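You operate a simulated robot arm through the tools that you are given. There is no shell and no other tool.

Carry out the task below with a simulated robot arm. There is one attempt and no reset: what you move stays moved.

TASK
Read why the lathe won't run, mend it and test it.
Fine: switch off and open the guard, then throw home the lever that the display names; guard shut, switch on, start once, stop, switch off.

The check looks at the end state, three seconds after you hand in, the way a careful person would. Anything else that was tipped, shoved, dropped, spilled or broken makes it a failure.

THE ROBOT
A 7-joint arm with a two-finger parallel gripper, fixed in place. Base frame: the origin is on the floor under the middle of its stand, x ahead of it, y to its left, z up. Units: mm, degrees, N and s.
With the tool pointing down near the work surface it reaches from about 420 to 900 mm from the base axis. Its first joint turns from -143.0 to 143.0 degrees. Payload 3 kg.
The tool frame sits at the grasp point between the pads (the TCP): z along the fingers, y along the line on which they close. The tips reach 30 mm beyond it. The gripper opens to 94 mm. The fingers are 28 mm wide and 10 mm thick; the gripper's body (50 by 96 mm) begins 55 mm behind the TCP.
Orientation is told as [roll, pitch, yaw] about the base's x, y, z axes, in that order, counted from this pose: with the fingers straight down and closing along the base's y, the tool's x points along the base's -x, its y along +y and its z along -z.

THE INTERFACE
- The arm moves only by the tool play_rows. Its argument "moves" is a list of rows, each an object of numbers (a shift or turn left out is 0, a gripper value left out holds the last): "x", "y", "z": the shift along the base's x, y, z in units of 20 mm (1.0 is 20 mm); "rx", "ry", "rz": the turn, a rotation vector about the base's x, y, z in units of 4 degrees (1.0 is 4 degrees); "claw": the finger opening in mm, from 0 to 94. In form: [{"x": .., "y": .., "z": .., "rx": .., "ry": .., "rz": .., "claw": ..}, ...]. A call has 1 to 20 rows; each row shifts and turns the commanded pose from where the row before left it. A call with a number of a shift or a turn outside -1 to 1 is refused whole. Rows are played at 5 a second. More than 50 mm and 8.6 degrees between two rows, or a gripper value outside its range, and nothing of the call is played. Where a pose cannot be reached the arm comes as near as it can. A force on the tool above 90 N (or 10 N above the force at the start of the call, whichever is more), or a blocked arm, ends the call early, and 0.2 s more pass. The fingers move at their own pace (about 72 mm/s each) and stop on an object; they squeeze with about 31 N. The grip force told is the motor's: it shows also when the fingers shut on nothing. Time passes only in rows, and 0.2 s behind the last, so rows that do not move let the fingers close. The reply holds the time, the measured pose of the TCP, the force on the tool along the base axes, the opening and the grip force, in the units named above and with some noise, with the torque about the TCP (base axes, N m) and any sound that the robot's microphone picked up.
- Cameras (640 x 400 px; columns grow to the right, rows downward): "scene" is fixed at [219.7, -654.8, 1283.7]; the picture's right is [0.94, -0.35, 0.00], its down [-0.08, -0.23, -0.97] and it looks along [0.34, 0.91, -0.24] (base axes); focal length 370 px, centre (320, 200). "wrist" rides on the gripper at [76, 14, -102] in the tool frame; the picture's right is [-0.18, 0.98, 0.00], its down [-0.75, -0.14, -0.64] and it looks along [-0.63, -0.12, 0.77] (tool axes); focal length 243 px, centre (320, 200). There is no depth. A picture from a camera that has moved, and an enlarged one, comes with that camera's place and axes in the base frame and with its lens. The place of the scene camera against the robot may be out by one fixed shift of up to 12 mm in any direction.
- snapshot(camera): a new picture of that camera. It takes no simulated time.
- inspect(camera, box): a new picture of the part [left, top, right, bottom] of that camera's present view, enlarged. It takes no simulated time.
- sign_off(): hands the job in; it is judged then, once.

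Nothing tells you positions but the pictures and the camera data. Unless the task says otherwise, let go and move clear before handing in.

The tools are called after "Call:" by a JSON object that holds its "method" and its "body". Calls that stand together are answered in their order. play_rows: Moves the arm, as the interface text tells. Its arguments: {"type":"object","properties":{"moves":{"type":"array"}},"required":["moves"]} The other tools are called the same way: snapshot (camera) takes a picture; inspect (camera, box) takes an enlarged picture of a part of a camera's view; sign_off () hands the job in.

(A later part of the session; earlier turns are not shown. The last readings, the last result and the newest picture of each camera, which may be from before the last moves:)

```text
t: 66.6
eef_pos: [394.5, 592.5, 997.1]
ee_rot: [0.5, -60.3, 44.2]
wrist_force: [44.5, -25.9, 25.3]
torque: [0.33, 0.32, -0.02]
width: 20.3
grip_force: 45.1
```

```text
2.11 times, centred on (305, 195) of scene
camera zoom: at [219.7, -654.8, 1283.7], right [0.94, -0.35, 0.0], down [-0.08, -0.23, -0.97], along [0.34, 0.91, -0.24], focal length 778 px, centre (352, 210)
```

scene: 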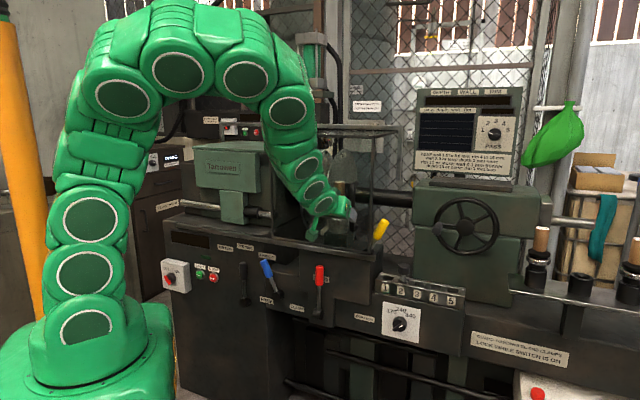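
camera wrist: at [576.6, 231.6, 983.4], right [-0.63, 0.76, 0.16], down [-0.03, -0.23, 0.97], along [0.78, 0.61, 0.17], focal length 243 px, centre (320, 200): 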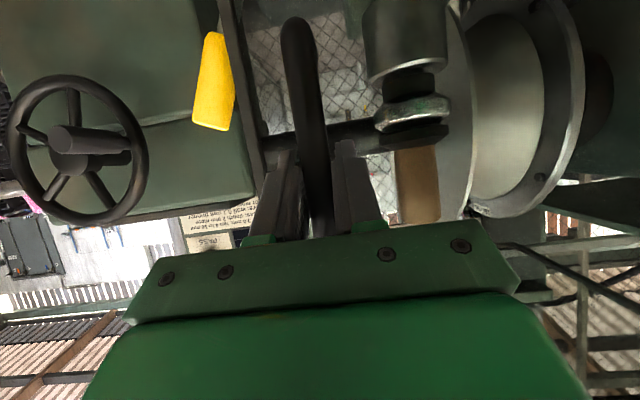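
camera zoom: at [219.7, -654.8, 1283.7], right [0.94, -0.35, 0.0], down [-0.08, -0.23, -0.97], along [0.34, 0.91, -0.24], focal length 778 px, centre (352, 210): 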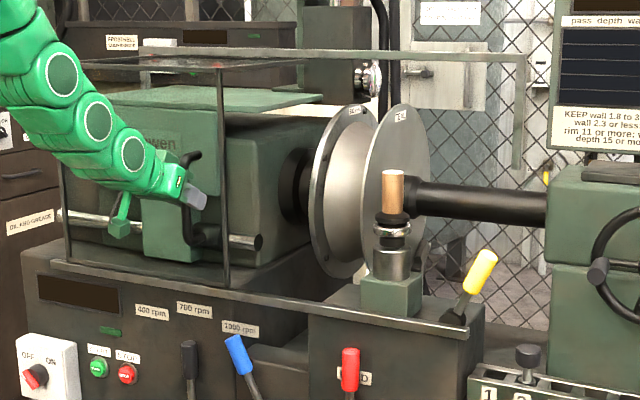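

The resistance shows the guard has reached its open stop (about 400 mm of travel). I relax the load, open the gripper and back straight out.

Call:
{"method": "play_rows", "body": {"moves": [{"x": 0.11, "y": -0.11}, {"claw": 40}, {"claw": 60}, {"claw": 60}, {"x": -0.7, "y": -0.7}, {"x": -0.7, "y": -0.7}, {"x": -0.7, "y": -0.7}, {"x": -0.7, "y": -0.7}]}}

Call:
{"method": "snapshot", "body": {"camera": "wrist"}}

Call:
{"method": "snapshot", "body": {"camera": "scene"}}

```text
t: 68.4
eef_pos: [336.9, 534.0, 997.4]
ee_rot: [0.0, -60.1, 44.9]
wrist_force: [-0.7, -0.3, 0.6]
torque: [0.02, 0.0, -0.02]
width: 60.1
grip_force: 0.0
```

```text
taken
camera wrist: at [239.0, 455.0, 982.5], right [-0.63, 0.76, 0.16], down [-0.03, -0.23, 0.97], along [0.78, 0.61, 0.16], focal length 243 px, centre (320, 200)
```

wrist: 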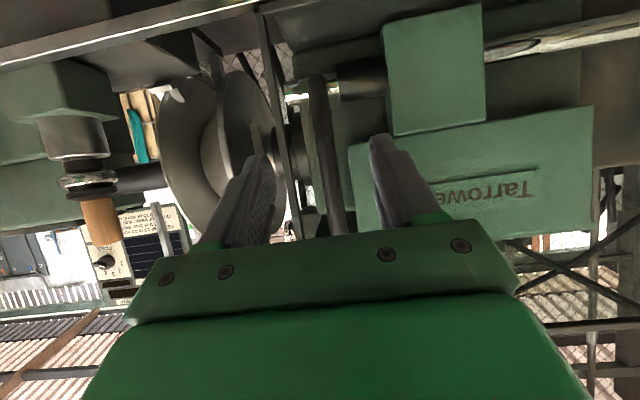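

```text
taken
```

scene: 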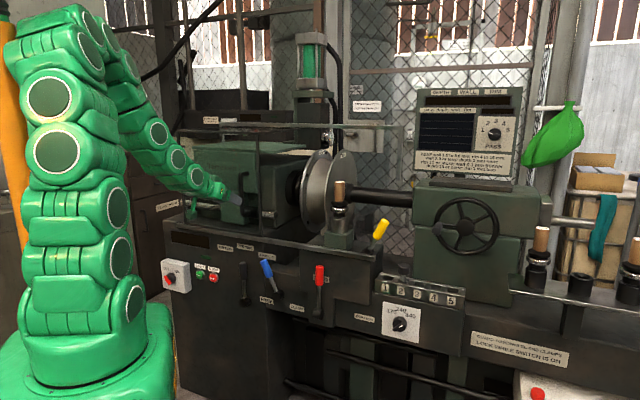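

The guard is open. Before choosing, I look again at the yellow lever's base and the form/chuck area, now unobstructed.

Call:
{"method": "inspect", "body": {"camera": "scene", "box": [330, 200, 410, 270]}}

Call:
{"method": "inspect", "body": {"camera": "scene", "box": [280, 130, 400, 250]}}

Call:
{"method": "inspect", "body": {"camera": "wrist", "box": [0, 0, 320, 220]}}

```text
5.71 times, centred on (370, 235) of scene
camera zoom: at [219.7, -654.8, 1283.7], right [0.94, -0.35, 0.0], down [-0.08, -0.23, -0.97], along [0.34, 0.91, -0.24], focal length 2112 px, centre (34, 0)
```

zoom: 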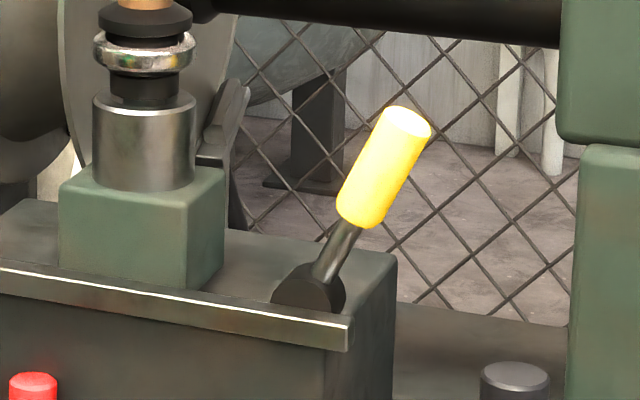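

```text
3.33 times, centred on (340, 190) of scene
camera zoom: at [219.7, -654.8, 1283.7], right [0.94, -0.35, 0.0], down [-0.08, -0.23, -0.97], along [0.34, 0.91, -0.24], focal length 1232 px, centre (253, 233)
```

zoom: 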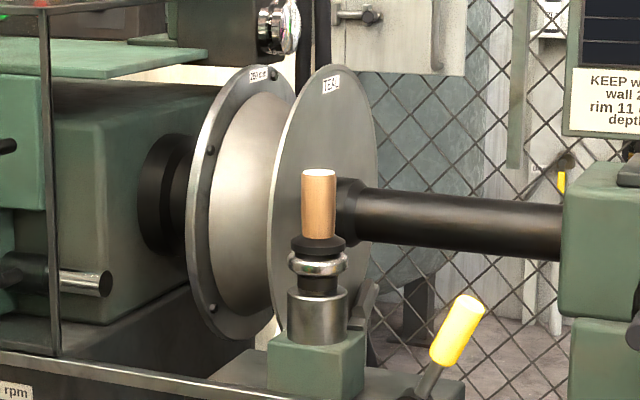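

```text
1.82 times, centred on (160, 110) of wrist
camera zoom: at [239.0, 455.0, 982.5], right [-0.63, 0.76, 0.16], down [-0.03, -0.23, 0.97], along [0.78, 0.61, 0.16], focal length 441 px, centre (611, 364)
```

zoom: 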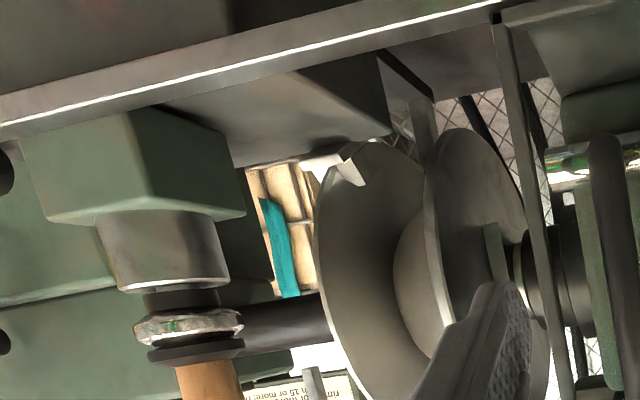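

The yellow lever belongs to the roller/tool post, while blue stands on FREE under the form's headstock — so blue is the form clamp to throw to CLAMP. Its hub is at about (lat −30, z 621) and its tip at (lat −92, z 747), depth 732; I go down to its left side with closed fingers to push it over to the right.

Call:
{"method": "play_rows", "body": {"moves": [{"x": 0.11, "y": 0.05, "z": -0.97, "claw": 0}, {"x": 0.11, "y": 0.0, "z": -0.97}, {"x": 0.11, "y": 0.0, "z": -0.97}, {"x": 0.11, "y": 0.0, "z": -0.97}, {"x": 0.11, "y": 0.0, "z": -0.97}, {"x": 0.11, "y": 0.0, "z": -0.97}, {"x": 0.11, "y": 0.0, "z": -0.97}, {"x": 0.11, "y": 0.0, "z": -0.97}, {"x": 0.11, "y": 0.0, "z": -0.97}, {"x": 0.11, "y": 0.0, "z": -0.97}, {"x": 0.11, "y": 0.0, "z": -0.97}, {"x": 0.11, "y": 0.0, "z": -0.97}, {"x": 0.11, "y": 0.0, "z": -0.97}, {"x": 0.11, "y": 0.0, "z": -0.97}]}}

Call:
{"method": "snapshot", "body": {"camera": "wrist"}}

Call:
{"method": "snapshot", "body": {"camera": "scene"}}

```text
t: 71.4
eef_pos: [371.3, 540.3, 748.3]
ee_rot: [0.1, -60.1, 45.0]
wrist_force: [-0.1, 0.8, -0.3]
torque: [0.03, 0.0, 0.03]
width: 0.0
grip_force: 31.8
out of reach, approached as far as the arm can: row 3, 6
```

```text
taken
camera wrist: at [272.1, 459.9, 734.2], right [-0.63, 0.76, 0.16], down [-0.03, -0.23, 0.97], along [0.78, 0.61, 0.16], focal length 243 px, centre (320, 200)
```

wrist: 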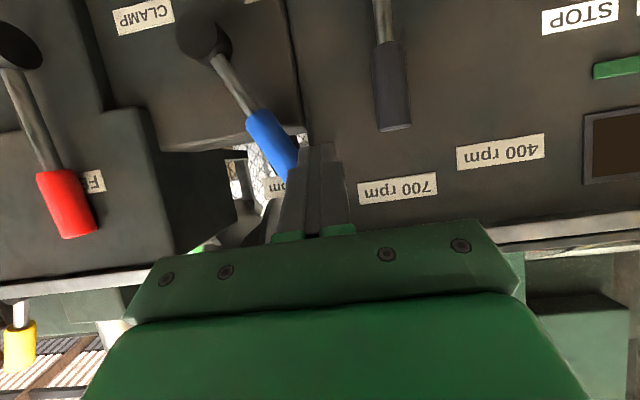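

```text
taken
```

scene: 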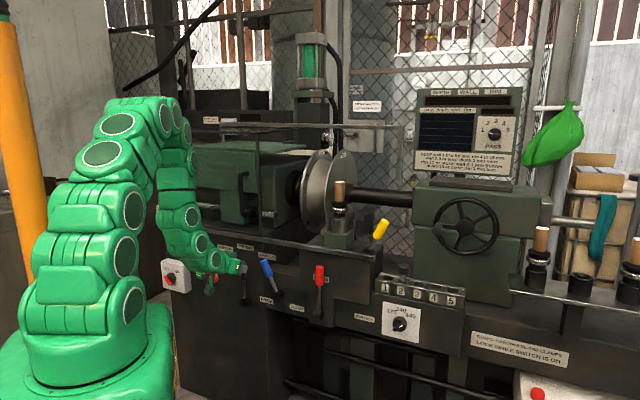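

The closed fingers are just left of the blue grip. I lower slightly and move in beside it.

Call:
{"method": "play_rows", "body": {"moves": [{"x": 0.0, "y": 0.0, "z": -1}, {"x": 0.6, "y": 0.6, "z": -0.15}, {"x": 0.6, "y": 0.6}, {"x": 0.6, "y": 0.6}, {"x": 0.65, "y": 0.65}]}}

Call:
{"method": "snapshot", "body": {"camera": "wrist"}}

Call:
{"method": "inspect", "body": {"camera": "scene", "box": [210, 220, 320, 320]}}

```text
t: 72.6
eef_pos: [420.7, 587.7, 724.5]
ee_rot: [0.0, -60.0, 45.0]
wrist_force: [0.0, 0.1, 0.5]
torque: [-0.02, 0.0, -0.02]
width: 0.0
grip_force: 31.0
```

```text
taken
camera wrist: at [321.8, 508.7, 708.9], right [-0.63, 0.76, 0.16], down [-0.03, -0.23, 0.97], along [0.78, 0.61, 0.16], focal length 243 px, centre (320, 200)
```

wrist: 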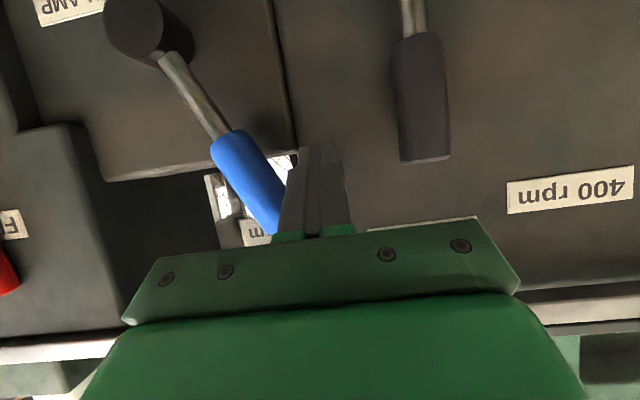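

```text
4.00 times, centred on (265, 270) of scene
camera zoom: at [219.7, -654.8, 1283.7], right [0.94, -0.35, 0.0], down [-0.08, -0.23, -0.97], along [0.34, 0.91, -0.24], focal length 1479 px, centre (540, -80)
```

zoom: 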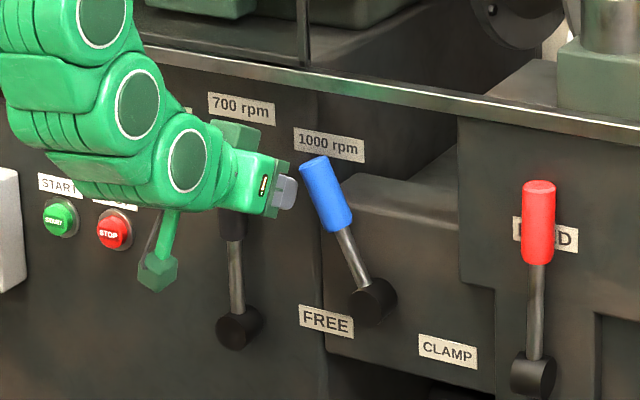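

The fingertips are directly beside the blue grip. I push it to the right along the panel, watching the force.

Call:
{"method": "play_rows", "body": {"moves": [{"x": 0.35, "y": -0.35}, {"x": 0.35, "y": -0.35}, {"x": 0.35, "y": -0.35}, {"x": 0.35, "y": -0.35}, {"x": 0.35, "y": -0.35}]}}

Call:
{"method": "inspect", "body": {"camera": "scene", "box": [210, 220, 320, 320]}}

```text
t: 73.8
eef_pos: [453.6, 553.8, 723.7]
ee_rot: [0.2, -60.1, 45.0]
wrist_force: [-0.2, 1.4, 0.8]
torque: [0.02, 0.01, 0.07]
width: 0.0
grip_force: 30.6
```

```text
4.00 times, centred on (265, 270) of scene
camera zoom: at [219.7, -654.8, 1283.7], right [0.94, -0.35, 0.0], down [-0.08, -0.23, -0.97], along [0.34, 0.91, -0.24], focal length 1479 px, centre (540, -80)
```

zoom: 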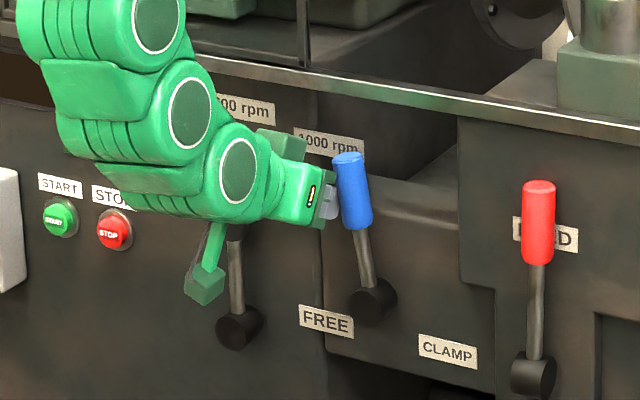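

The blue lever moves smoothly. I continue pushing toward CLAMP.

Call:
{"method": "play_rows", "body": {"moves": [{"x": 0.35, "y": -0.35}, {"x": 0.35, "y": -0.35}, {"x": 0.35, "y": -0.35}, {"x": 0.35, "y": -0.35}]}}

Call:
{"method": "inspect", "body": {"camera": "scene", "box": [210, 220, 320, 320]}}

Call:
{"method": "snapshot", "body": {"camera": "wrist"}}

```text
t: 74.8
eef_pos: [483.3, 525.9, 722.8]
ee_rot: [0.1, -60.1, 45.0]
wrist_force: [-0.4, -0.5, 0.6]
torque: [0.0, 0.03, -0.02]
width: 0.0
grip_force: 31.4
```

```text
4.00 times, centred on (265, 270) of scene
camera zoom: at [219.7, -654.8, 1283.7], right [0.94, -0.35, 0.0], down [-0.08, -0.23, -0.97], along [0.34, 0.91, -0.24], focal length 1479 px, centre (540, -80)
```

zoom: 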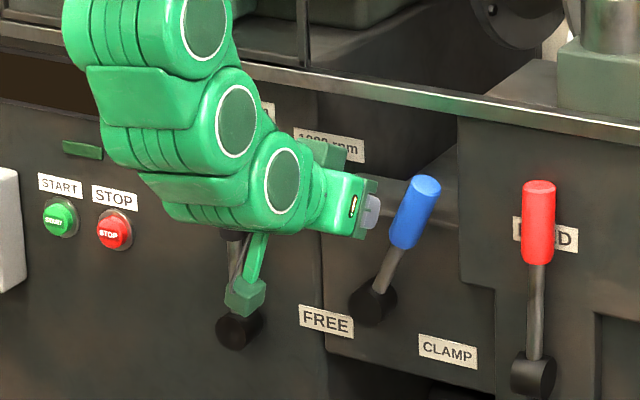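

```text
taken
camera wrist: at [383.1, 446.1, 707.6], right [-0.63, 0.76, 0.16], down [-0.03, -0.23, 0.97], along [0.78, 0.61, 0.16], focal length 243 px, centre (320, 200)
```

wrist: 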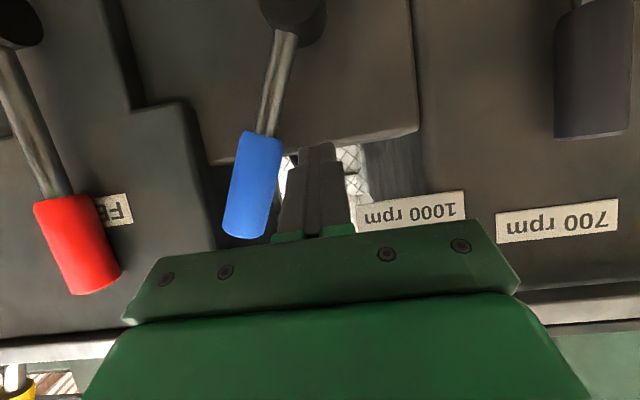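

The lever has snapped past centre and now leans right, toward CLAMP. I push a bit further to make sure it is fully home against its stop.

Call:
{"method": "play_rows", "body": {"moves": [{"x": 0.3, "y": -0.3}, {"x": 0.3, "y": -0.3}, {"x": 0.2, "y": -0.2}, {"x": 0.1, "y": -0.1}]}}

Call:
{"method": "inspect", "body": {"camera": "scene", "box": [210, 220, 320, 320]}}

Call:
{"method": "snapshot", "body": {"camera": "wrist"}}

```text
t: 75.7
eef_pos: [491.5, 515.4, 724.5]
ee_rot: [0.2, -60.1, 46.2]
wrist_force: [-17.4, -2.6, 9.3]
torque: [0.0, 0.24, 0.08]
width: 0.1
grip_force: 30.8
stopped in row 4: the force on the tool passed its limit at 98 N (the readings are from after the stop); the commanded pose is now the measured one
```

```text
4.00 times, centred on (265, 270) of scene
camera zoom: at [219.7, -654.8, 1283.7], right [0.94, -0.35, 0.0], down [-0.08, -0.23, -0.97], along [0.34, 0.91, -0.24], focal length 1479 px, centre (540, -80)
```

zoom: 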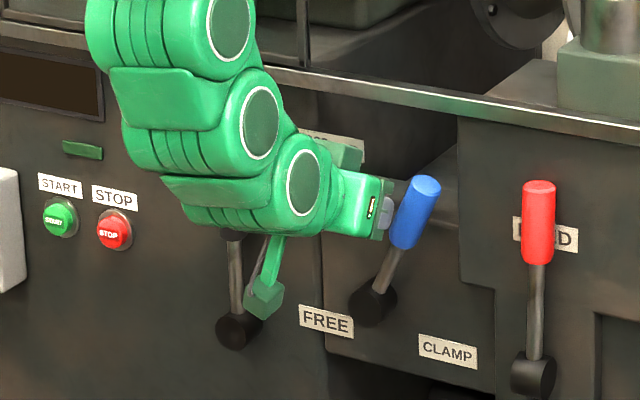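

```text
taken
camera wrist: at [395.1, 433.6, 709.2], right [-0.65, 0.75, 0.16], down [-0.02, -0.23, 0.97], along [0.76, 0.63, 0.17], focal length 243 px, centre (320, 200)
```

wrist: 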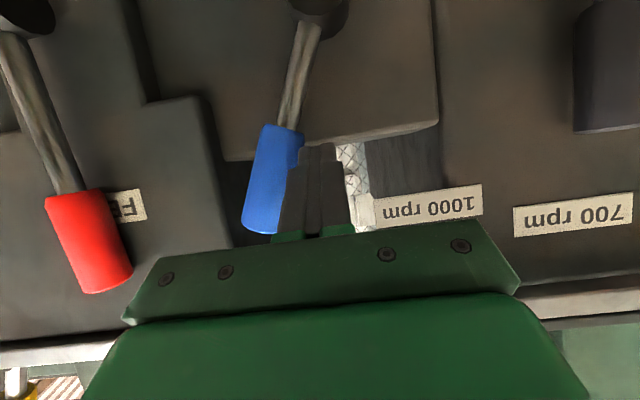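

The lever did not move any further — it is home on CLAMP against its stop. I back away and go up to the guard handle, now near lateral −140, z 998.

Call:
{"method": "play_rows", "body": {"moves": [{"x": -0.35, "y": 0.35, "rz": -0.28}, {"x": -0.7, "y": -0.7}, {"x": -0.7, "y": -0.7}, {"x": -0.7, "y": -0.7}, {"x": -0.7, "y": -0.7}]}}

Call:
{"method": "play_rows", "body": {"moves": [{"x": -0.29, "y": 0.29, "z": 0.98}, {"x": -0.29, "y": 0.29, "z": 0.98}, {"x": -0.29, "y": 0.29, "z": 0.98}, {"x": -0.29, "y": 0.29, "z": 0.98}, {"x": -0.29, "y": 0.29, "z": 0.98}, {"x": -0.29, "y": 0.29, "z": 0.98}, {"x": -0.29, "y": 0.29, "z": 0.98}, {"x": -0.29, "y": 0.29, "z": 0.98}, {"x": -0.29, "y": 0.29, "z": 0.98}, {"x": -0.29, "y": 0.29, "z": 0.98}, {"x": -0.29, "y": 0.29, "z": 0.98}, {"x": -0.29, "y": 0.29, "z": 0.98}, {"x": -0.29, "y": 0.29, "z": 0.98}, {"x": -0.29, "y": 0.29, "z": 0.98, "claw": 60}]}}

Call:
{"method": "snapshot", "body": {"camera": "wrist"}}

Call:
{"method": "snapshot", "body": {"camera": "scene"}}

```text
t: 76.9
eef_pos: [430.5, 469.5, 723.4]
ee_rot: [0.3, -60.2, 44.9]
wrist_force: [-0.1, -0.5, -0.1]
torque: [0.03, 0.02, -0.02]
width: 0.1
grip_force: 30.9
out of reach, approached as far as the arm can: row 5
```

```text
t: 79.9
eef_pos: [355.9, 565.0, 1003.4]
ee_rot: [0.3, -60.1, 44.8]
wrist_force: [0.1, -0.1, -0.1]
torque: [0.0, -0.01, 0.0]
width: 53.1
grip_force: 0.0
out of reach, approached as far as the arm can: row 1, 2
```

```text
taken
camera wrist: at [256.8, 485.9, 988.4], right [-0.63, 0.76, 0.16], down [-0.03, -0.23, 0.97], along [0.78, 0.61, 0.17], focal length 243 px, centre (320, 200)
```

wrist: 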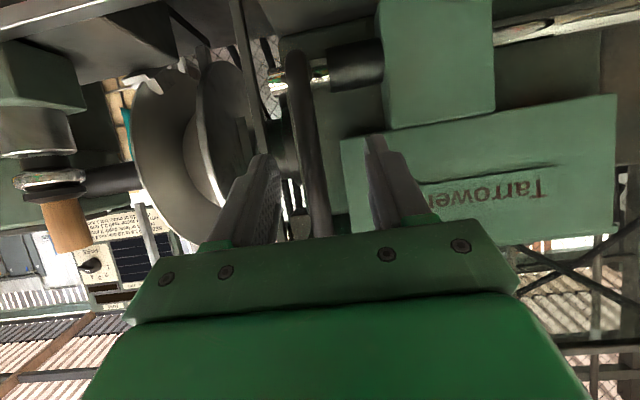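

```text
taken
```

scene: 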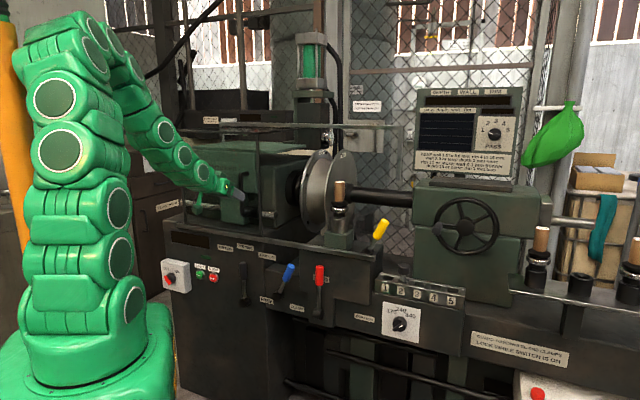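

The blue lever now leans to CLAMP. The guard handle is at lateral ≈ −142; I move in and grip it to slide the guard shut.

Call:
{"method": "play_rows", "body": {"moves": [{"x": 0.2, "y": -0.2, "z": -0.25, "claw": 60}, {"x": 0.55, "y": 0.55}, {"x": 0.55, "y": 0.55}, {"x": 0.52, "y": 0.52}]}}

Call:
{"method": "snapshot", "body": {"camera": "wrist"}}

```text
t: 80.9
eef_pos: [394.0, 593.3, 997.3]
ee_rot: [0.4, -60.2, 44.8]
wrist_force: [-0.2, -1.1, 0.1]
torque: [-0.01, 0.02, -0.02]
width: 59.8
grip_force: 0.0
```

```text
taken
camera wrist: at [295.8, 513.4, 982.2], right [-0.63, 0.76, 0.16], down [-0.03, -0.23, 0.97], along [0.78, 0.61, 0.17], focal length 243 px, centre (320, 200)
```

wrist: 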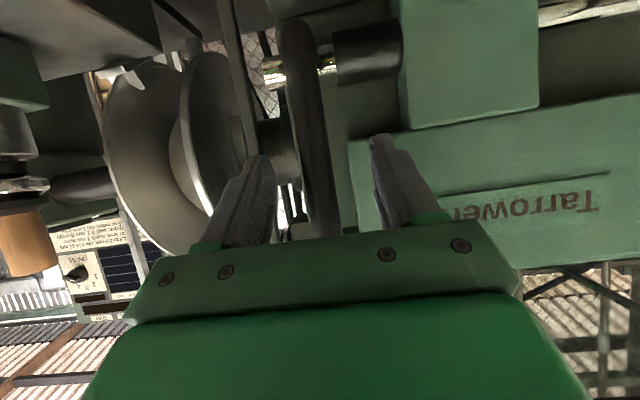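

The handle is centred between the pads. I close and slide the guard to the right.

Call:
{"method": "play_rows", "body": {"moves": [{"claw": 40}, {"claw": 28}, {"claw": 16}, {"claw": 4}, {"claw": 0}, {"x": 0.4, "y": -0.4}, {"x": 0.6, "y": -0.6}, {"x": 0.7, "y": -0.7}, {"x": 0.7, "y": -0.7}]}}

Call:
{"method": "inspect", "body": {"camera": "scene", "box": [180, 100, 430, 290]}}

```text
t: 82.9
eef_pos: [440.9, 545.8, 997.3]
ee_rot: [0.2, -60.0, 44.9]
wrist_force: [6.5, 5.2, 8.3]
torque: [0.09, -0.06, -0.08]
width: 19.7
grip_force: 44.5
```

```text
2.11 times, centred on (305, 195) of scene
camera zoom: at [219.7, -654.8, 1283.7], right [0.94, -0.35, 0.0], down [-0.08, -0.23, -0.97], along [0.34, 0.91, -0.24], focal length 778 px, centre (352, 210)
```

zoom: 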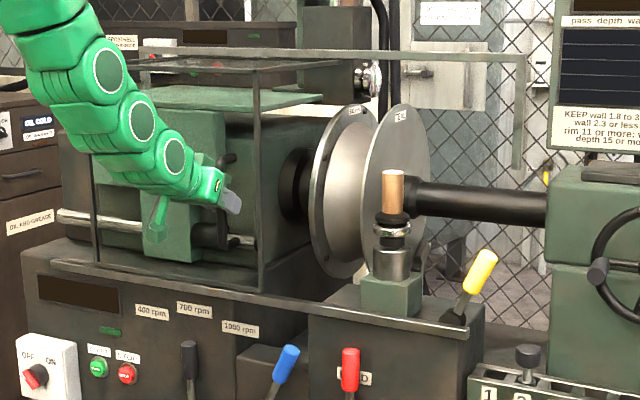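

The guard follows. I continue to the right.

Call:
{"method": "play_rows", "body": {"moves": [{"x": 0.7, "y": -0.7}, {"x": 0.7, "y": -0.7}, {"x": 0.7, "y": -0.7}, {"x": 0.7, "y": -0.7}, {"x": 0.7, "y": -0.7}, {"x": 0.7, "y": -0.7}, {"x": 0.7, "y": -0.7}]}}

Call:
{"method": "play_rows", "body": {"moves": [{"x": 0.7, "y": -0.7}, {"x": 0.7, "y": -0.7}, {"x": 0.7, "y": -0.7}, {"x": 0.7, "y": -0.7}, {"x": 0.7, "y": -0.7}, {"x": 0.7, "y": -0.7}, {"x": 0.7, "y": -0.7}]}}

Call:
{"method": "inspect", "body": {"camera": "scene", "box": [180, 100, 430, 290]}}

```text
t: 84.5
eef_pos: [542.8, 446.3, 995.8]
ee_rot: [0.1, -60.1, 44.7]
wrist_force: [-0.8, -3.9, -4.2]
torque: [-0.09, 0.17, -0.09]
width: 19.8
grip_force: 45.3
```

```text
t: 86.1
eef_pos: [638.7, 349.2, 995.8]
ee_rot: [0.4, -60.0, 44.8]
wrist_force: [2.6, -1.5, -7.7]
torque: [-0.33, 0.48, -0.07]
width: 20.0
grip_force: 45.2
```

```text
2.11 times, centred on (305, 195) of scene
camera zoom: at [219.7, -654.8, 1283.7], right [0.94, -0.35, 0.0], down [-0.08, -0.23, -0.97], along [0.34, 0.91, -0.24], focal length 778 px, centre (352, 210)
```

zoom: 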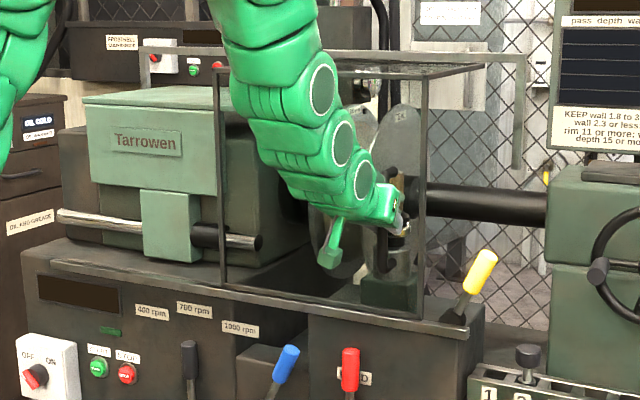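

About 54 mm remain to the closed position. I finish gently up to the stop.

Call:
{"method": "play_rows", "body": {"moves": [{"x": 0.6, "y": -0.6}, {"x": 0.6, "y": -0.6}, {"x": 0.4, "y": -0.4}, {"x": 0.2, "y": -0.2}, {"x": 0.1, "y": -0.1}]}}

Call:
{"method": "inspect", "body": {"camera": "scene", "box": [220, 100, 430, 270]}}

```text
t: 87.3
eef_pos: [675.1, 312.5, 995.9]
ee_rot: [0.3, -59.9, 44.7]
wrist_force: [13.7, 10.3, -22.2]
torque: [-0.44, 0.48, -0.01]
width: 19.9
grip_force: 45.0
```

```text
2.35 times, centred on (325, 185) of scene
camera zoom: at [219.7, -654.8, 1283.7], right [0.94, -0.35, 0.0], down [-0.08, -0.23, -0.97], along [0.34, 0.91, -0.24], focal length 870 px, centre (308, 235)
```

zoom: 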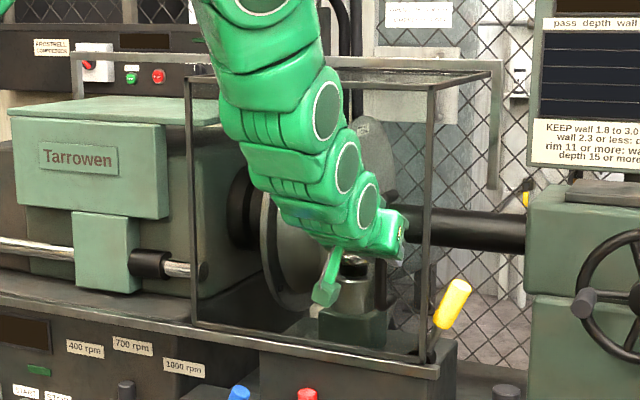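

Almost closed; I push a few millimetres more until it resists.

Call:
{"method": "play_rows", "body": {"moves": [{"x": 0.08, "y": -0.08}, {"x": 0.08, "y": -0.08}, {"x": 0.08, "y": -0.08}]}}

```text
t: 88.1
eef_pos: [678.3, 310.3, 995.5]
ee_rot: [0.1, -60.1, 45.3]
wrist_force: [-39.0, 39.6, -10.6]
torque: [0.12, -1.15, 0.08]
width: 20.0
grip_force: 44.7
```

The guard is shut against its stop. I release and back straight out.

Call:
{"method": "play_rows", "body": {"moves": [{"claw": 40}, {"claw": 60}, {"claw": 60}, {"x": -0.7, "y": -0.7}, {"x": -0.7, "y": -0.7}, {"x": -0.7, "y": -0.7}, {"x": -0.7, "y": -0.7}]}}

Call:
{"method": "inspect", "body": {"camera": "scene", "box": [220, 100, 430, 270]}}

Call:
{"method": "snapshot", "body": {"camera": "wrist"}}

```text
t: 89.7
eef_pos: [624.1, 250.6, 996.7]
ee_rot: [0.2, -60.1, 44.8]
wrist_force: [0.0, -0.4, 0.5]
torque: [0.03, 0.0, -0.01]
width: 60.3
grip_force: 0.1
```

```text
2.35 times, centred on (325, 185) of scene
camera zoom: at [219.7, -654.8, 1283.7], right [0.94, -0.35, 0.0], down [-0.08, -0.23, -0.97], along [0.34, 0.91, -0.24], focal length 870 px, centre (308, 235)
```

zoom: 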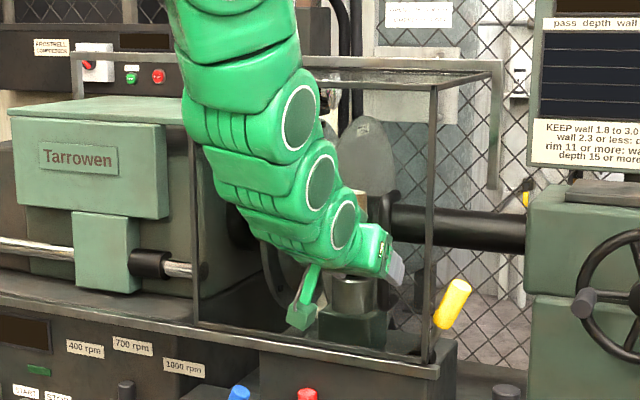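

```text
taken
camera wrist: at [524.8, 171.4, 982.0], right [-0.63, 0.76, 0.16], down [-0.03, -0.23, 0.97], along [0.78, 0.61, 0.17], focal length 243 px, centre (320, 200)
```

wrist: 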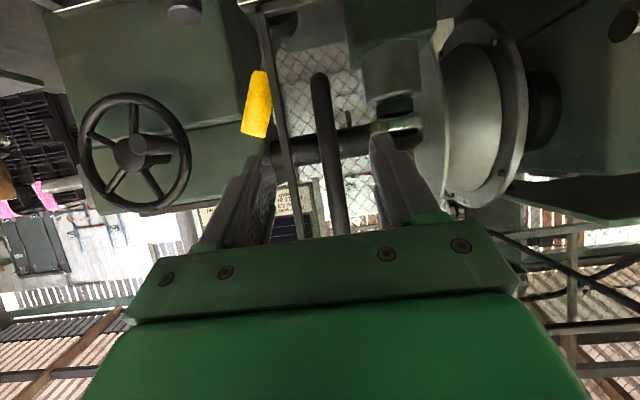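

The guard is back at its closed position. I return along the same path to the switch.

Call:
{"method": "play_rows", "body": {"moves": [{"z": 0.45, "rx": -0.707, "ry": 0.707}, {"z": 0.45, "rx": -0.707, "ry": 0.707}, {"z": 0.45, "rx": -0.707, "ry": 0.707}, {"z": 0.45, "rx": -0.707, "ry": 0.707}, {"z": 0.45, "rx": -0.707, "ry": 0.707}, {"z": 0.45, "rx": -0.707, "ry": 0.707}, {"z": 0.45, "rx": -0.707, "ry": 0.707}, {"z": 0.45, "rx": -0.707, "ry": 0.707}, {"z": 0.45, "rx": -0.707, "ry": 0.707}, {"z": 0.45, "rx": -0.707, "ry": 0.707}, {"z": 0.45, "rx": -0.707, "ry": 0.707}, {"z": 0.45, "rx": -0.707, "ry": 0.707}, {"z": 0.45, "rx": -0.707, "ry": 0.707}, {"z": 0.45, "rx": -0.707, "ry": 0.707}, {"z": 0.45, "rx": -0.707, "ry": 0.707}]}}

Call:
{"method": "play_rows", "body": {"moves": [{"x": -0.98, "y": 0.8}, {"x": -0.98, "y": 0.8}, {"x": -0.98, "y": 0.8}, {"x": -0.98, "y": 0.8}, {"x": -0.98, "y": 0.8}, {"x": -0.98, "y": 0.8}, {"x": -0.98, "y": 0.8}, {"x": -0.98, "y": 0.8}, {"x": -0.98, "y": 0.8}, {"x": -0.98, "y": 0.8}, {"x": -0.98, "y": 0.8}, {"x": -0.98, "y": 0.8}, {"x": -0.98, "y": 0.8}]}}

Call:
{"method": "play_rows", "body": {"moves": [{"x": -0.6, "y": 0.6, "z": -1, "rx": 0.49, "ry": -0.49}, {"x": -0.6, "y": 0.6, "z": -1, "rx": 0.49, "ry": -0.49}, {"x": -0.6, "y": 0.6, "z": -1, "rx": 0.49, "ry": -0.49}, {"x": -0.6, "y": 0.6, "z": -1, "rx": 0.49, "ry": -0.49}, {"x": -0.6, "y": 0.6, "z": -1, "rx": 0.49, "ry": -0.49}, {"x": -0.6, "y": 0.6, "z": -1, "rx": 0.49, "ry": -0.49}, {"x": -0.6, "y": 0.6, "z": -1, "rx": 0.49, "ry": -0.49}, {"x": -0.6, "y": 0.6, "z": -1, "rx": 0.49, "ry": -0.49}, {"x": -0.6, "y": 0.6, "z": -1, "rx": 0.49, "ry": -0.49}, {"x": -0.6, "y": 0.6, "z": -1, "rx": 0.49, "ry": -0.49}, {"x": -0.6, "y": 0.6, "z": -1, "rx": 0.49, "ry": -0.49}, {"x": -0.6, "y": 0.6, "z": -1, "rx": 0.49, "ry": -0.49}, {"x": -0.6, "y": 0.6, "z": -1, "rx": 0.49, "ry": -0.49}, {"x": -0.6, "y": 0.6, "z": -1, "rx": 0.49, "ry": -0.49}, {"x": -0.6, "y": 0.6, "z": -1, "rx": 0.49, "ry": -0.49}, {"x": -0.6, "y": 0.6, "z": -1, "rx": 0.49, "ry": -0.49}, {"x": -0.6, "y": 0.6, "z": -1, "rx": 0.49, "ry": -0.49}, {"x": -0.6, "y": 0.6, "z": -1, "rx": 0.49, "ry": -0.49}, {"x": -0.6, "y": 0.6, "z": -1, "rx": 0.49, "ry": -0.49}, {"x": -0.6, "y": 0.6, "z": -1, "rx": 0.49, "ry": -0.49}]}}

Call:
{"method": "snapshot", "body": {"camera": "scene"}}

```text
t: 92.9
eef_pos: [622.6, 252.2, 1130.7]
ee_rot: [0.2, 0.1, 44.8]
wrist_force: [1.0, 0.4, -0.4]
torque: [0.01, -0.02, 0.0]
width: 59.8
grip_force: 0.1
```

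```text
t: 95.7
eef_pos: [370.1, 458.0, 1131.9]
ee_rot: [0.1, -0.1, 44.9]
wrist_force: [0.4, -0.3, -1.0]
torque: [-0.02, 0.03, -0.02]
width: 59.8
grip_force: 0.0
```

```text
t: 99.9
eef_pos: [128.2, 699.2, 731.5]
ee_rot: [0.1, -55.7, 45.1]
wrist_force: [0.0, 0.5, 0.0]
torque: [0.0, 0.01, 0.01]
width: 60.0
grip_force: 0.1
out of reach, approached as far as the arm can: row 17
```

```text
taken
```

scene: 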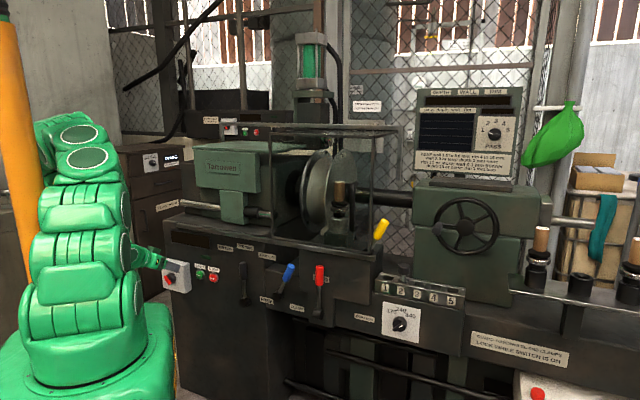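

The guard is shut, the blue lever on CLAMP. I bring the tool back square in front of the switch and roll to −70° ready to turn it to ON.

Call:
{"method": "play_rows", "body": {"moves": [{"x": -0.333, "y": 0.62, "z": -0.73, "rx": 0.674, "ry": -0.674}, {"x": -0.333, "y": 0.62, "z": -0.73, "rx": 0.674, "ry": -0.674}, {"x": -0.333, "y": 0.62, "z": -0.73, "rx": 0.674, "ry": -0.674}, {"x": -0.333, "y": 0.62, "z": -0.73, "rx": 0.674, "ry": -0.674}, {"x": -0.333, "y": 0.62, "z": -0.73, "rx": 0.674, "ry": -0.674}, {"x": -0.333, "y": 0.62, "z": -0.73, "rx": 0.674, "ry": -0.674}, {"x": -0.333, "y": 0.62, "z": -0.73, "rx": 0.674, "ry": -0.674}, {"x": -0.333, "y": 0.62, "z": -0.73, "rx": 0.674, "ry": -0.674}, {"x": -0.333, "y": 0.62, "z": -0.73, "rx": 0.674, "ry": -0.674}]}}

Call:
{"method": "play_rows", "body": {"moves": [{"rx": -0.72, "ry": -0.72}, {"rx": -0.72, "ry": -0.72}, {"rx": -0.72, "ry": -0.72}, {"rx": -0.72, "ry": -0.72}, {"rx": -0.72, "ry": -0.72}, {"rx": -0.72, "ry": -0.72}, {"rx": -0.72, "ry": -0.72}, {"rx": -0.72, "ry": -0.72}, {"rx": -0.72, "ry": -0.72}, {"rx": -0.72, "ry": -0.72}, {"rx": -0.72, "ry": -0.72}, {"rx": -0.72, "ry": -0.72}, {"rx": -0.72, "ry": -0.72}, {"rx": -0.72, "ry": -0.72}, {"rx": -0.72, "ry": -0.72}, {"rx": -0.72, "ry": -0.72}, {"rx": -0.72, "ry": -0.72}]}}

Call:
{"method": "snapshot", "body": {"camera": "wrist"}}

```text
t: 101.9
eef_pos: [70.3, 809.9, 599.7]
ee_rot: [73.9, -89.8, -28.9]
wrist_force: [-0.7, 0.1, 0.3]
torque: [0.0, 0.0, -0.02]
width: 60.4
grip_force: 0.0
```

```text
t: 105.5
eef_pos: [69.3, 807.8, 599.7]
ee_rot: [-89.8, -20.7, 134.8]
wrist_force: [-0.3, 0.7, 0.7]
torque: [-0.02, -0.01, 0.0]
width: 59.9
grip_force: 0.1
```

```text
taken
camera wrist: at [43.4, 690.2, 559.4], right [-0.37, 0.37, -0.85], down [-0.92, 0.01, 0.4], along [0.16, 0.93, 0.33], focal length 243 px, centre (320, 200)
```

wrist: 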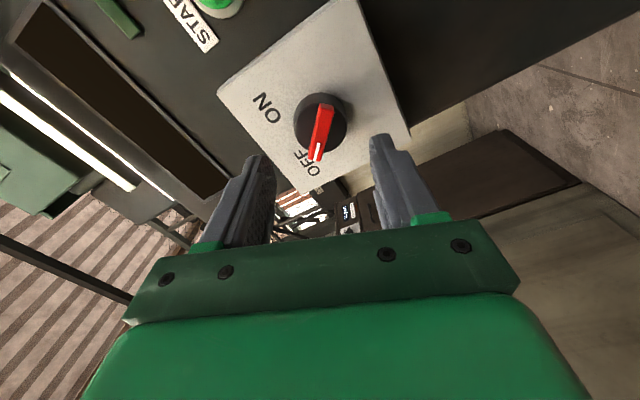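

I move in around the knob to the same grip position as before and close.

Call:
{"method": "play_rows", "body": {"moves": [{"x": 0.4, "y": 0.54, "z": 0.03}, {"x": 0.45, "y": 0.49}, {"x": 0.45, "y": 0.49}, {"x": 0.44, "y": 0.49}, {"claw": 50}, {"claw": 44}, {"claw": 36}, {"claw": 20}, {"claw": 0}]}}

Call:
{"method": "inspect", "body": {"camera": "wrist", "box": [240, 80, 400, 210]}}

```text
t: 107.5
eef_pos: [103.4, 850.3, 600.7]
ee_rot: [-89.9, -20.9, 134.9]
wrist_force: [1.4, -3.3, 8.9]
torque: [0.14, -0.24, -0.25]
width: 41.7
grip_force: 44.8
```

```text
3.08 times, centred on (320, 145) of wrist
camera zoom: at [78.3, 731.5, 560.7], right [-0.37, 0.37, -0.85], down [-0.92, 0.01, 0.4], along [0.16, 0.93, 0.33], focal length 746 px, centre (320, 369)
```

zoom: 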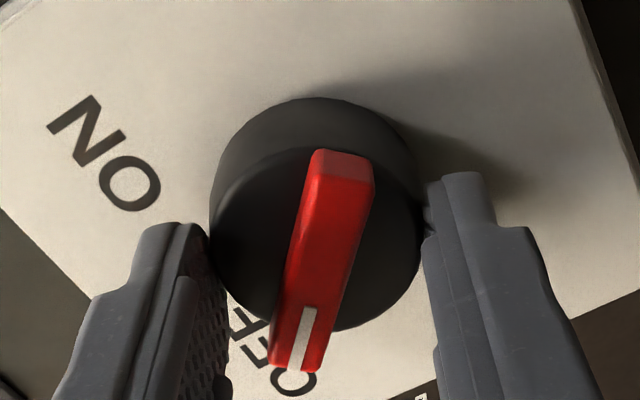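

The knob is gripped again. I turn it clockwise toward ON in stages.

Call:
{"method": "play_rows", "body": {"moves": [{"rx": 0.72, "ry": 0.72}, {"rx": 0.72, "ry": 0.72}, {"rx": 0.72, "ry": 0.72}, {"rx": 0.72, "ry": 0.72}, {"rx": 0.72, "ry": 0.72}, {"rx": 0.72, "ry": 0.72}, {"rx": 0.72, "ry": 0.72}, {"rx": 0.72, "ry": 0.72}]}}

Call:
{"method": "inspect", "body": {"camera": "wrist", "box": [240, 80, 400, 210]}}

```text
t: 109.3
eef_pos: [105.9, 849.9, 599.1]
ee_rot: [-89.8, -53.3, 134.6]
wrist_force: [6.4, -57.4, 33.7]
torque: [1.22, -1.23, -1.39]
width: 41.4
grip_force: 45.0
```

```text
3.08 times, centred on (320, 145) of wrist
camera zoom: at [58.3, 753.1, 530.3], right [-0.63, 0.64, -0.44], down [-0.69, -0.21, 0.69], along [0.35, 0.74, 0.58], focal length 746 px, centre (320, 369)
```

zoom: 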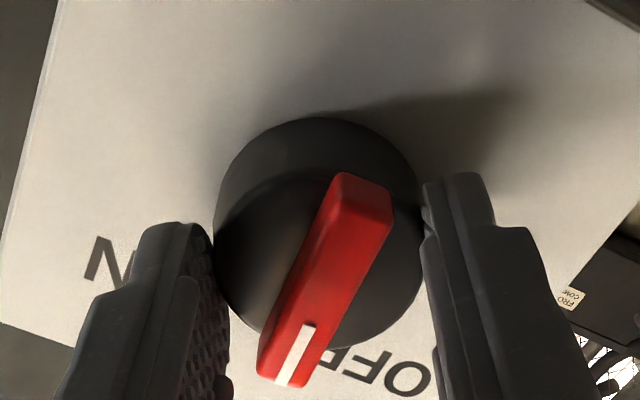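

The knob is turning (about half-way), with some side load. I relieve that and keep turning clockwise.

Call:
{"method": "play_rows", "body": {"moves": [{"y": -0.12, "z": 0.08}, {"rx": 0.72, "ry": 0.72}, {"rx": 0.72, "ry": 0.72}, {"rx": 0.72, "ry": 0.72}, {"rx": 0.72, "ry": 0.72}]}}

Call:
{"method": "inspect", "body": {"camera": "wrist", "box": [240, 80, 400, 210]}}

Call:
{"method": "inspect", "body": {"camera": "scene", "box": [155, 220, 225, 300]}}

```text
t: 110.5
eef_pos: [104.1, 846.7, 601.8]
ee_rot: [-89.1, -69.6, 134.4]
wrist_force: [13.0, 7.8, -23.8]
torque: [-0.57, 0.58, -0.21]
width: 41.0
grip_force: 44.9
```

```text
3.08 times, centred on (320, 145) of wrist
camera zoom: at [41.7, 765.7, 525.0], right [-0.7, 0.7, -0.17], down [-0.54, -0.36, 0.76], along [0.47, 0.62, 0.63], focal length 746 px, centre (320, 369)
```

zoom: 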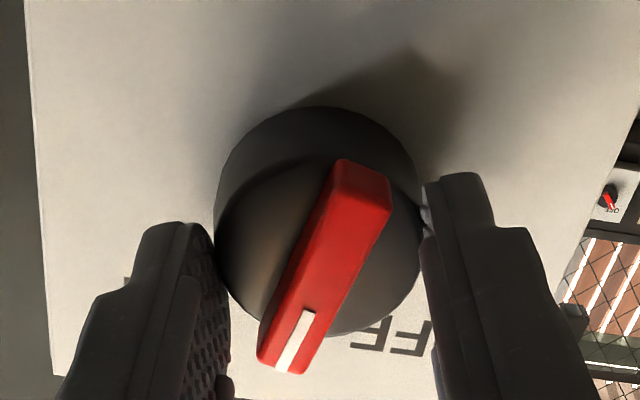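

```text
5.00 times, centred on (190, 260) of scene
camera zoom: at [219.7, -654.8, 1283.7], right [0.94, -0.35, 0.0], down [-0.08, -0.23, -0.97], along [0.34, 0.91, -0.24], focal length 1848 px, centre (970, -100)
```

zoom: 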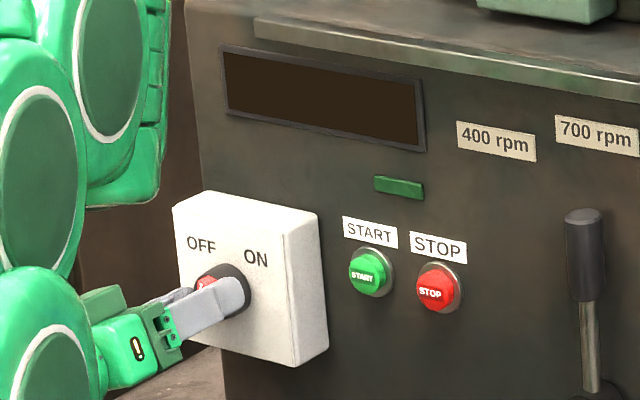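

The bar follows with the gripper, now near vertical. I continue clockwise to ON.

Call:
{"method": "play_rows", "body": {"moves": [{"z": -0.05, "rx": 0.72, "ry": 0.72}, {"rx": 0.72, "ry": 0.72}, {"rx": 0.72, "ry": 0.72}, {"rx": 0.72, "ry": 0.72}, {"rx": 0.72, "ry": 0.72}]}}

Call:
{"method": "inspect", "body": {"camera": "wrist", "box": [240, 80, 400, 210]}}

Call:
{"method": "inspect", "body": {"camera": "scene", "box": [155, 220, 225, 300]}}

```text
t: 111.7
eef_pos: [104.3, 847.5, 601.1]
ee_rot: [36.4, -89.8, 8.4]
wrist_force: [6.6, -61.4, 0.9]
torque: [0.19, -0.18, -1.86]
width: 40.9
grip_force: 44.6
```

```text
3.08 times, centred on (320, 145) of wrist
camera zoom: at [22.7, 785.7, 525.2], right [-0.69, 0.7, 0.19], down [-0.35, -0.55, 0.76], along [0.63, 0.46, 0.63], focal length 746 px, centre (320, 369)
```

zoom: 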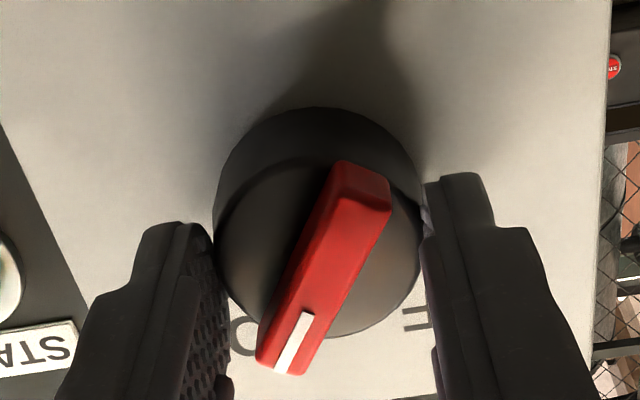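

```text
5.00 times, centred on (190, 260) of scene
camera zoom: at [219.7, -654.8, 1283.7], right [0.94, -0.35, 0.0], down [-0.08, -0.23, -0.97], along [0.34, 0.91, -0.24], focal length 1848 px, centre (970, -100)
```

zoom: 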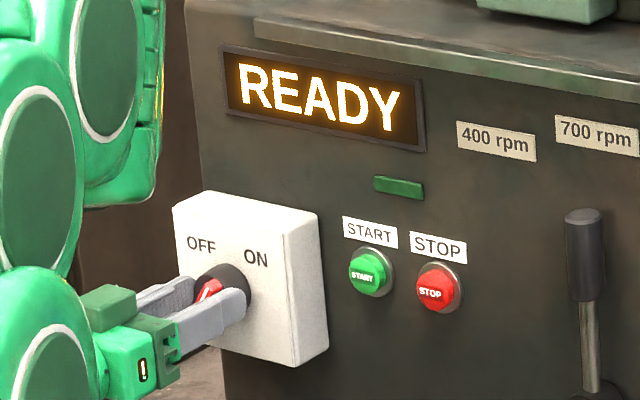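

The display now says READY — the blue lever was right. I finish the turn to the ON mark, relieving the side load.

Call:
{"method": "play_rows", "body": {"moves": [{"y": -0.14}, {"rx": 0.72, "ry": 0.72}, {"rx": 0.72, "ry": 0.72}, {"rx": 0.72, "ry": 0.72}]}}

Call:
{"method": "inspect", "body": {"camera": "wrist", "box": [240, 80, 400, 210]}}

```text
t: 112.7
eef_pos: [105.0, 846.1, 602.8]
ee_rot: [90.4, -77.6, -45.2]
wrist_force: [12.1, 13.4, -0.8]
torque: [-0.38, -0.48, 0.02]
width: 40.6
grip_force: 45.1
```

```text
3.08 times, centred on (320, 145) of wrist
camera zoom: at [11.0, 794.9, 531.1], right [-0.65, 0.65, 0.39], down [-0.24, -0.67, 0.7], along [0.72, 0.37, 0.59], focal length 746 px, centre (320, 369)
```

zoom: 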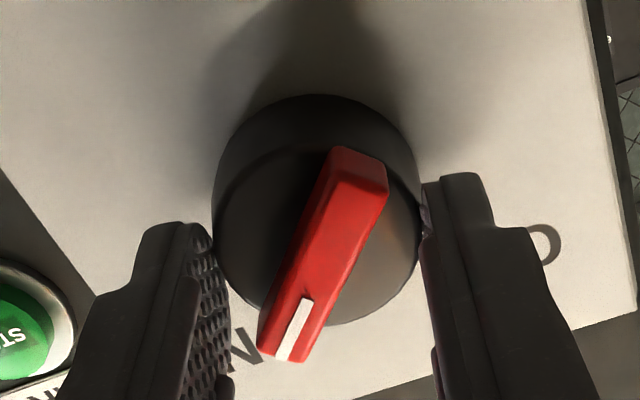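

The pointer is at about ON. One small turn more, then I release and back off to check.

Call:
{"method": "play_rows", "body": {"moves": [{"rx": 0.72, "ry": 0.72}, {"claw": 60}, {"claw": 60}, {"x": -0.6, "y": -0.6}, {"x": -0.6, "y": -0.6}, {"x": -0.6, "y": -0.6}]}}

Call:
{"method": "snapshot", "body": {"camera": "wrist"}}

Call:
{"method": "inspect", "body": {"camera": "scene", "box": [155, 220, 225, 300]}}

```text
t: 114.1
eef_pos: [68.8, 809.3, 601.5]
ee_rot: [89.9, -73.7, -44.8]
wrist_force: [1.0, 0.1, 0.4]
torque: [0.02, -0.03, -0.01]
width: 59.8
grip_force: 0.0
```

```text
taken
camera wrist: at [-26.6, 762.4, 532.5], right [-0.63, 0.63, 0.45], down [-0.21, -0.7, 0.68], along [0.75, 0.34, 0.57], focal length 243 px, centre (320, 200)
```

wrist: 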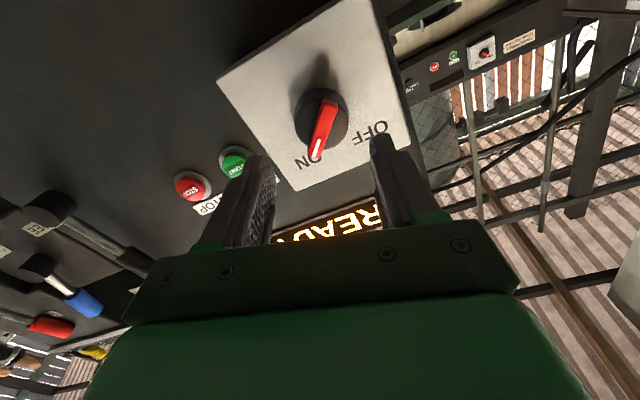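

```text
5.00 times, centred on (190, 260) of scene
camera zoom: at [219.7, -654.8, 1283.7], right [0.94, -0.35, 0.0], down [-0.08, -0.23, -0.97], along [0.34, 0.91, -0.24], focal length 1848 px, centre (970, -100)
```

zoom: 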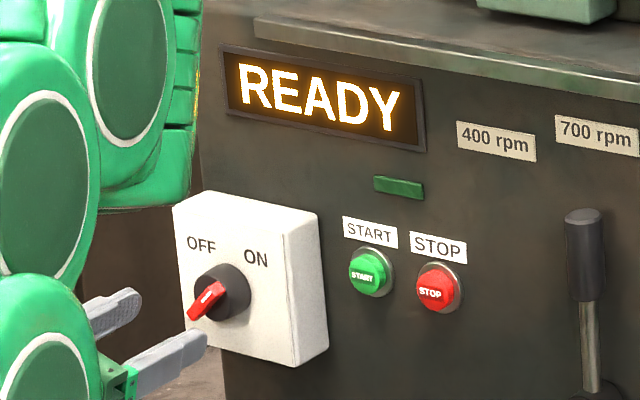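

Switch is ON and the display shows READY. Next I press START once: closed fingers, tool square to the panel, aligned at lateral ≈ −411, z ≈ 614.

Call:
{"method": "play_rows", "body": {"moves": [{"x": -0.2, "y": -0.2, "rx": -0.72, "ry": -0.72, "claw": 30}, {"rx": -0.72, "ry": -0.72, "claw": 0}, {"rx": -0.72, "ry": -0.72, "x": 0.6, "y": -0.6, "z": 0.15}, {"rx": -0.72, "ry": -0.72, "x": 0.7, "y": -0.7, "z": 0.15}, {"x": 0.7, "y": -0.7, "z": 0.15}, {"x": 0.7, "y": -0.7, "z": 0.15}, {"x": 0.7, "y": -0.7}, {"x": 0.65, "y": -0.65}]}}

Call:
{"method": "snapshot", "body": {"camera": "wrist"}}

```text
t: 115.9
eef_pos: [146.7, 724.0, 612.9]
ee_rot: [30.9, -90.0, 14.3]
wrist_force: [-0.2, -0.3, 0.4]
torque: [-0.04, 0.01, -0.01]
width: 0.3
grip_force: 30.8
```

```text
taken
camera wrist: at [64.7, 661.4, 536.8], right [-0.7, 0.69, 0.19], down [-0.35, -0.55, 0.75], along [0.63, 0.46, 0.63], focal length 243 px, centre (320, 200)
```

wrist: 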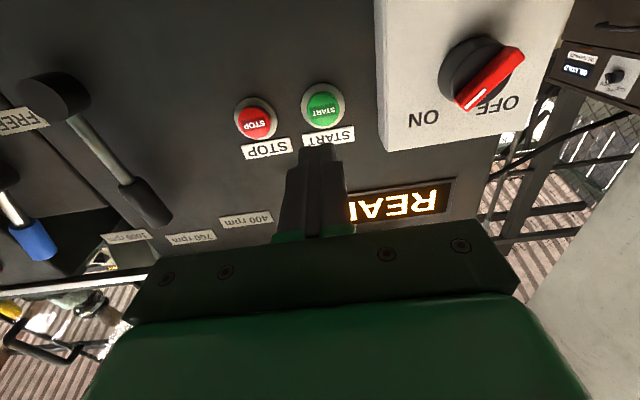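

START appears right ahead of the closed fingertips, at about depth 752, z 618. I advance to just short of it.

Call:
{"method": "play_rows", "body": {"moves": [{"x": -0.07, "y": 0.07, "z": 0.25}, {"x": 0.8, "y": 0.8}, {"x": 0.8, "y": 0.8}, {"x": 0.8, "y": 0.8}, {"x": 0.7, "y": 0.7}]}}

Call:
{"method": "snapshot", "body": {"camera": "wrist"}}

Call:
{"method": "inspect", "body": {"camera": "scene", "box": [155, 220, 235, 300]}}

```text
t: 117.1
eef_pos: [205.2, 788.5, 618.7]
ee_rot: [41.1, -89.7, 4.1]
wrist_force: [0.8, 0.6, 0.0]
torque: [0.01, -0.01, 0.01]
width: 0.0
grip_force: 31.2
```

```text
taken
camera wrist: at [123.8, 725.2, 542.6], right [-0.7, 0.69, 0.19], down [-0.35, -0.55, 0.75], along [0.63, 0.46, 0.63], focal length 243 px, centre (320, 200)
```

wrist: 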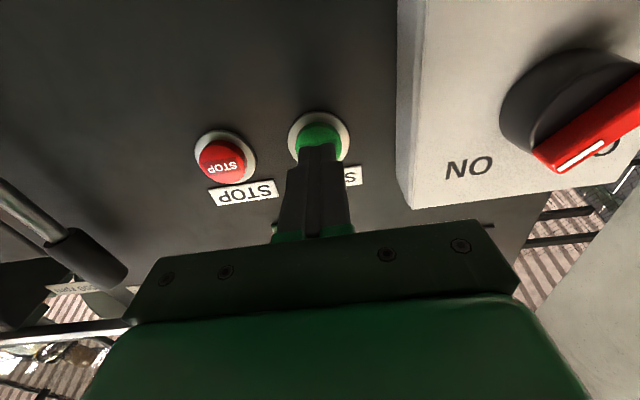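

```text
5.00 times, centred on (195, 260) of scene
camera zoom: at [219.7, -654.8, 1283.7], right [0.94, -0.35, 0.0], down [-0.08, -0.23, -0.97], along [0.34, 0.91, -0.24], focal length 1848 px, centre (945, -100)
```

zoom: 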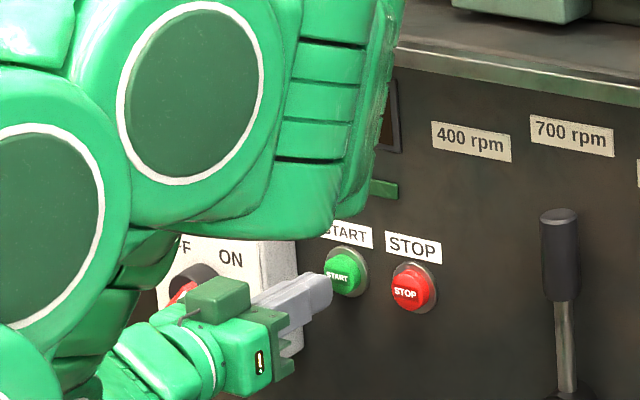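

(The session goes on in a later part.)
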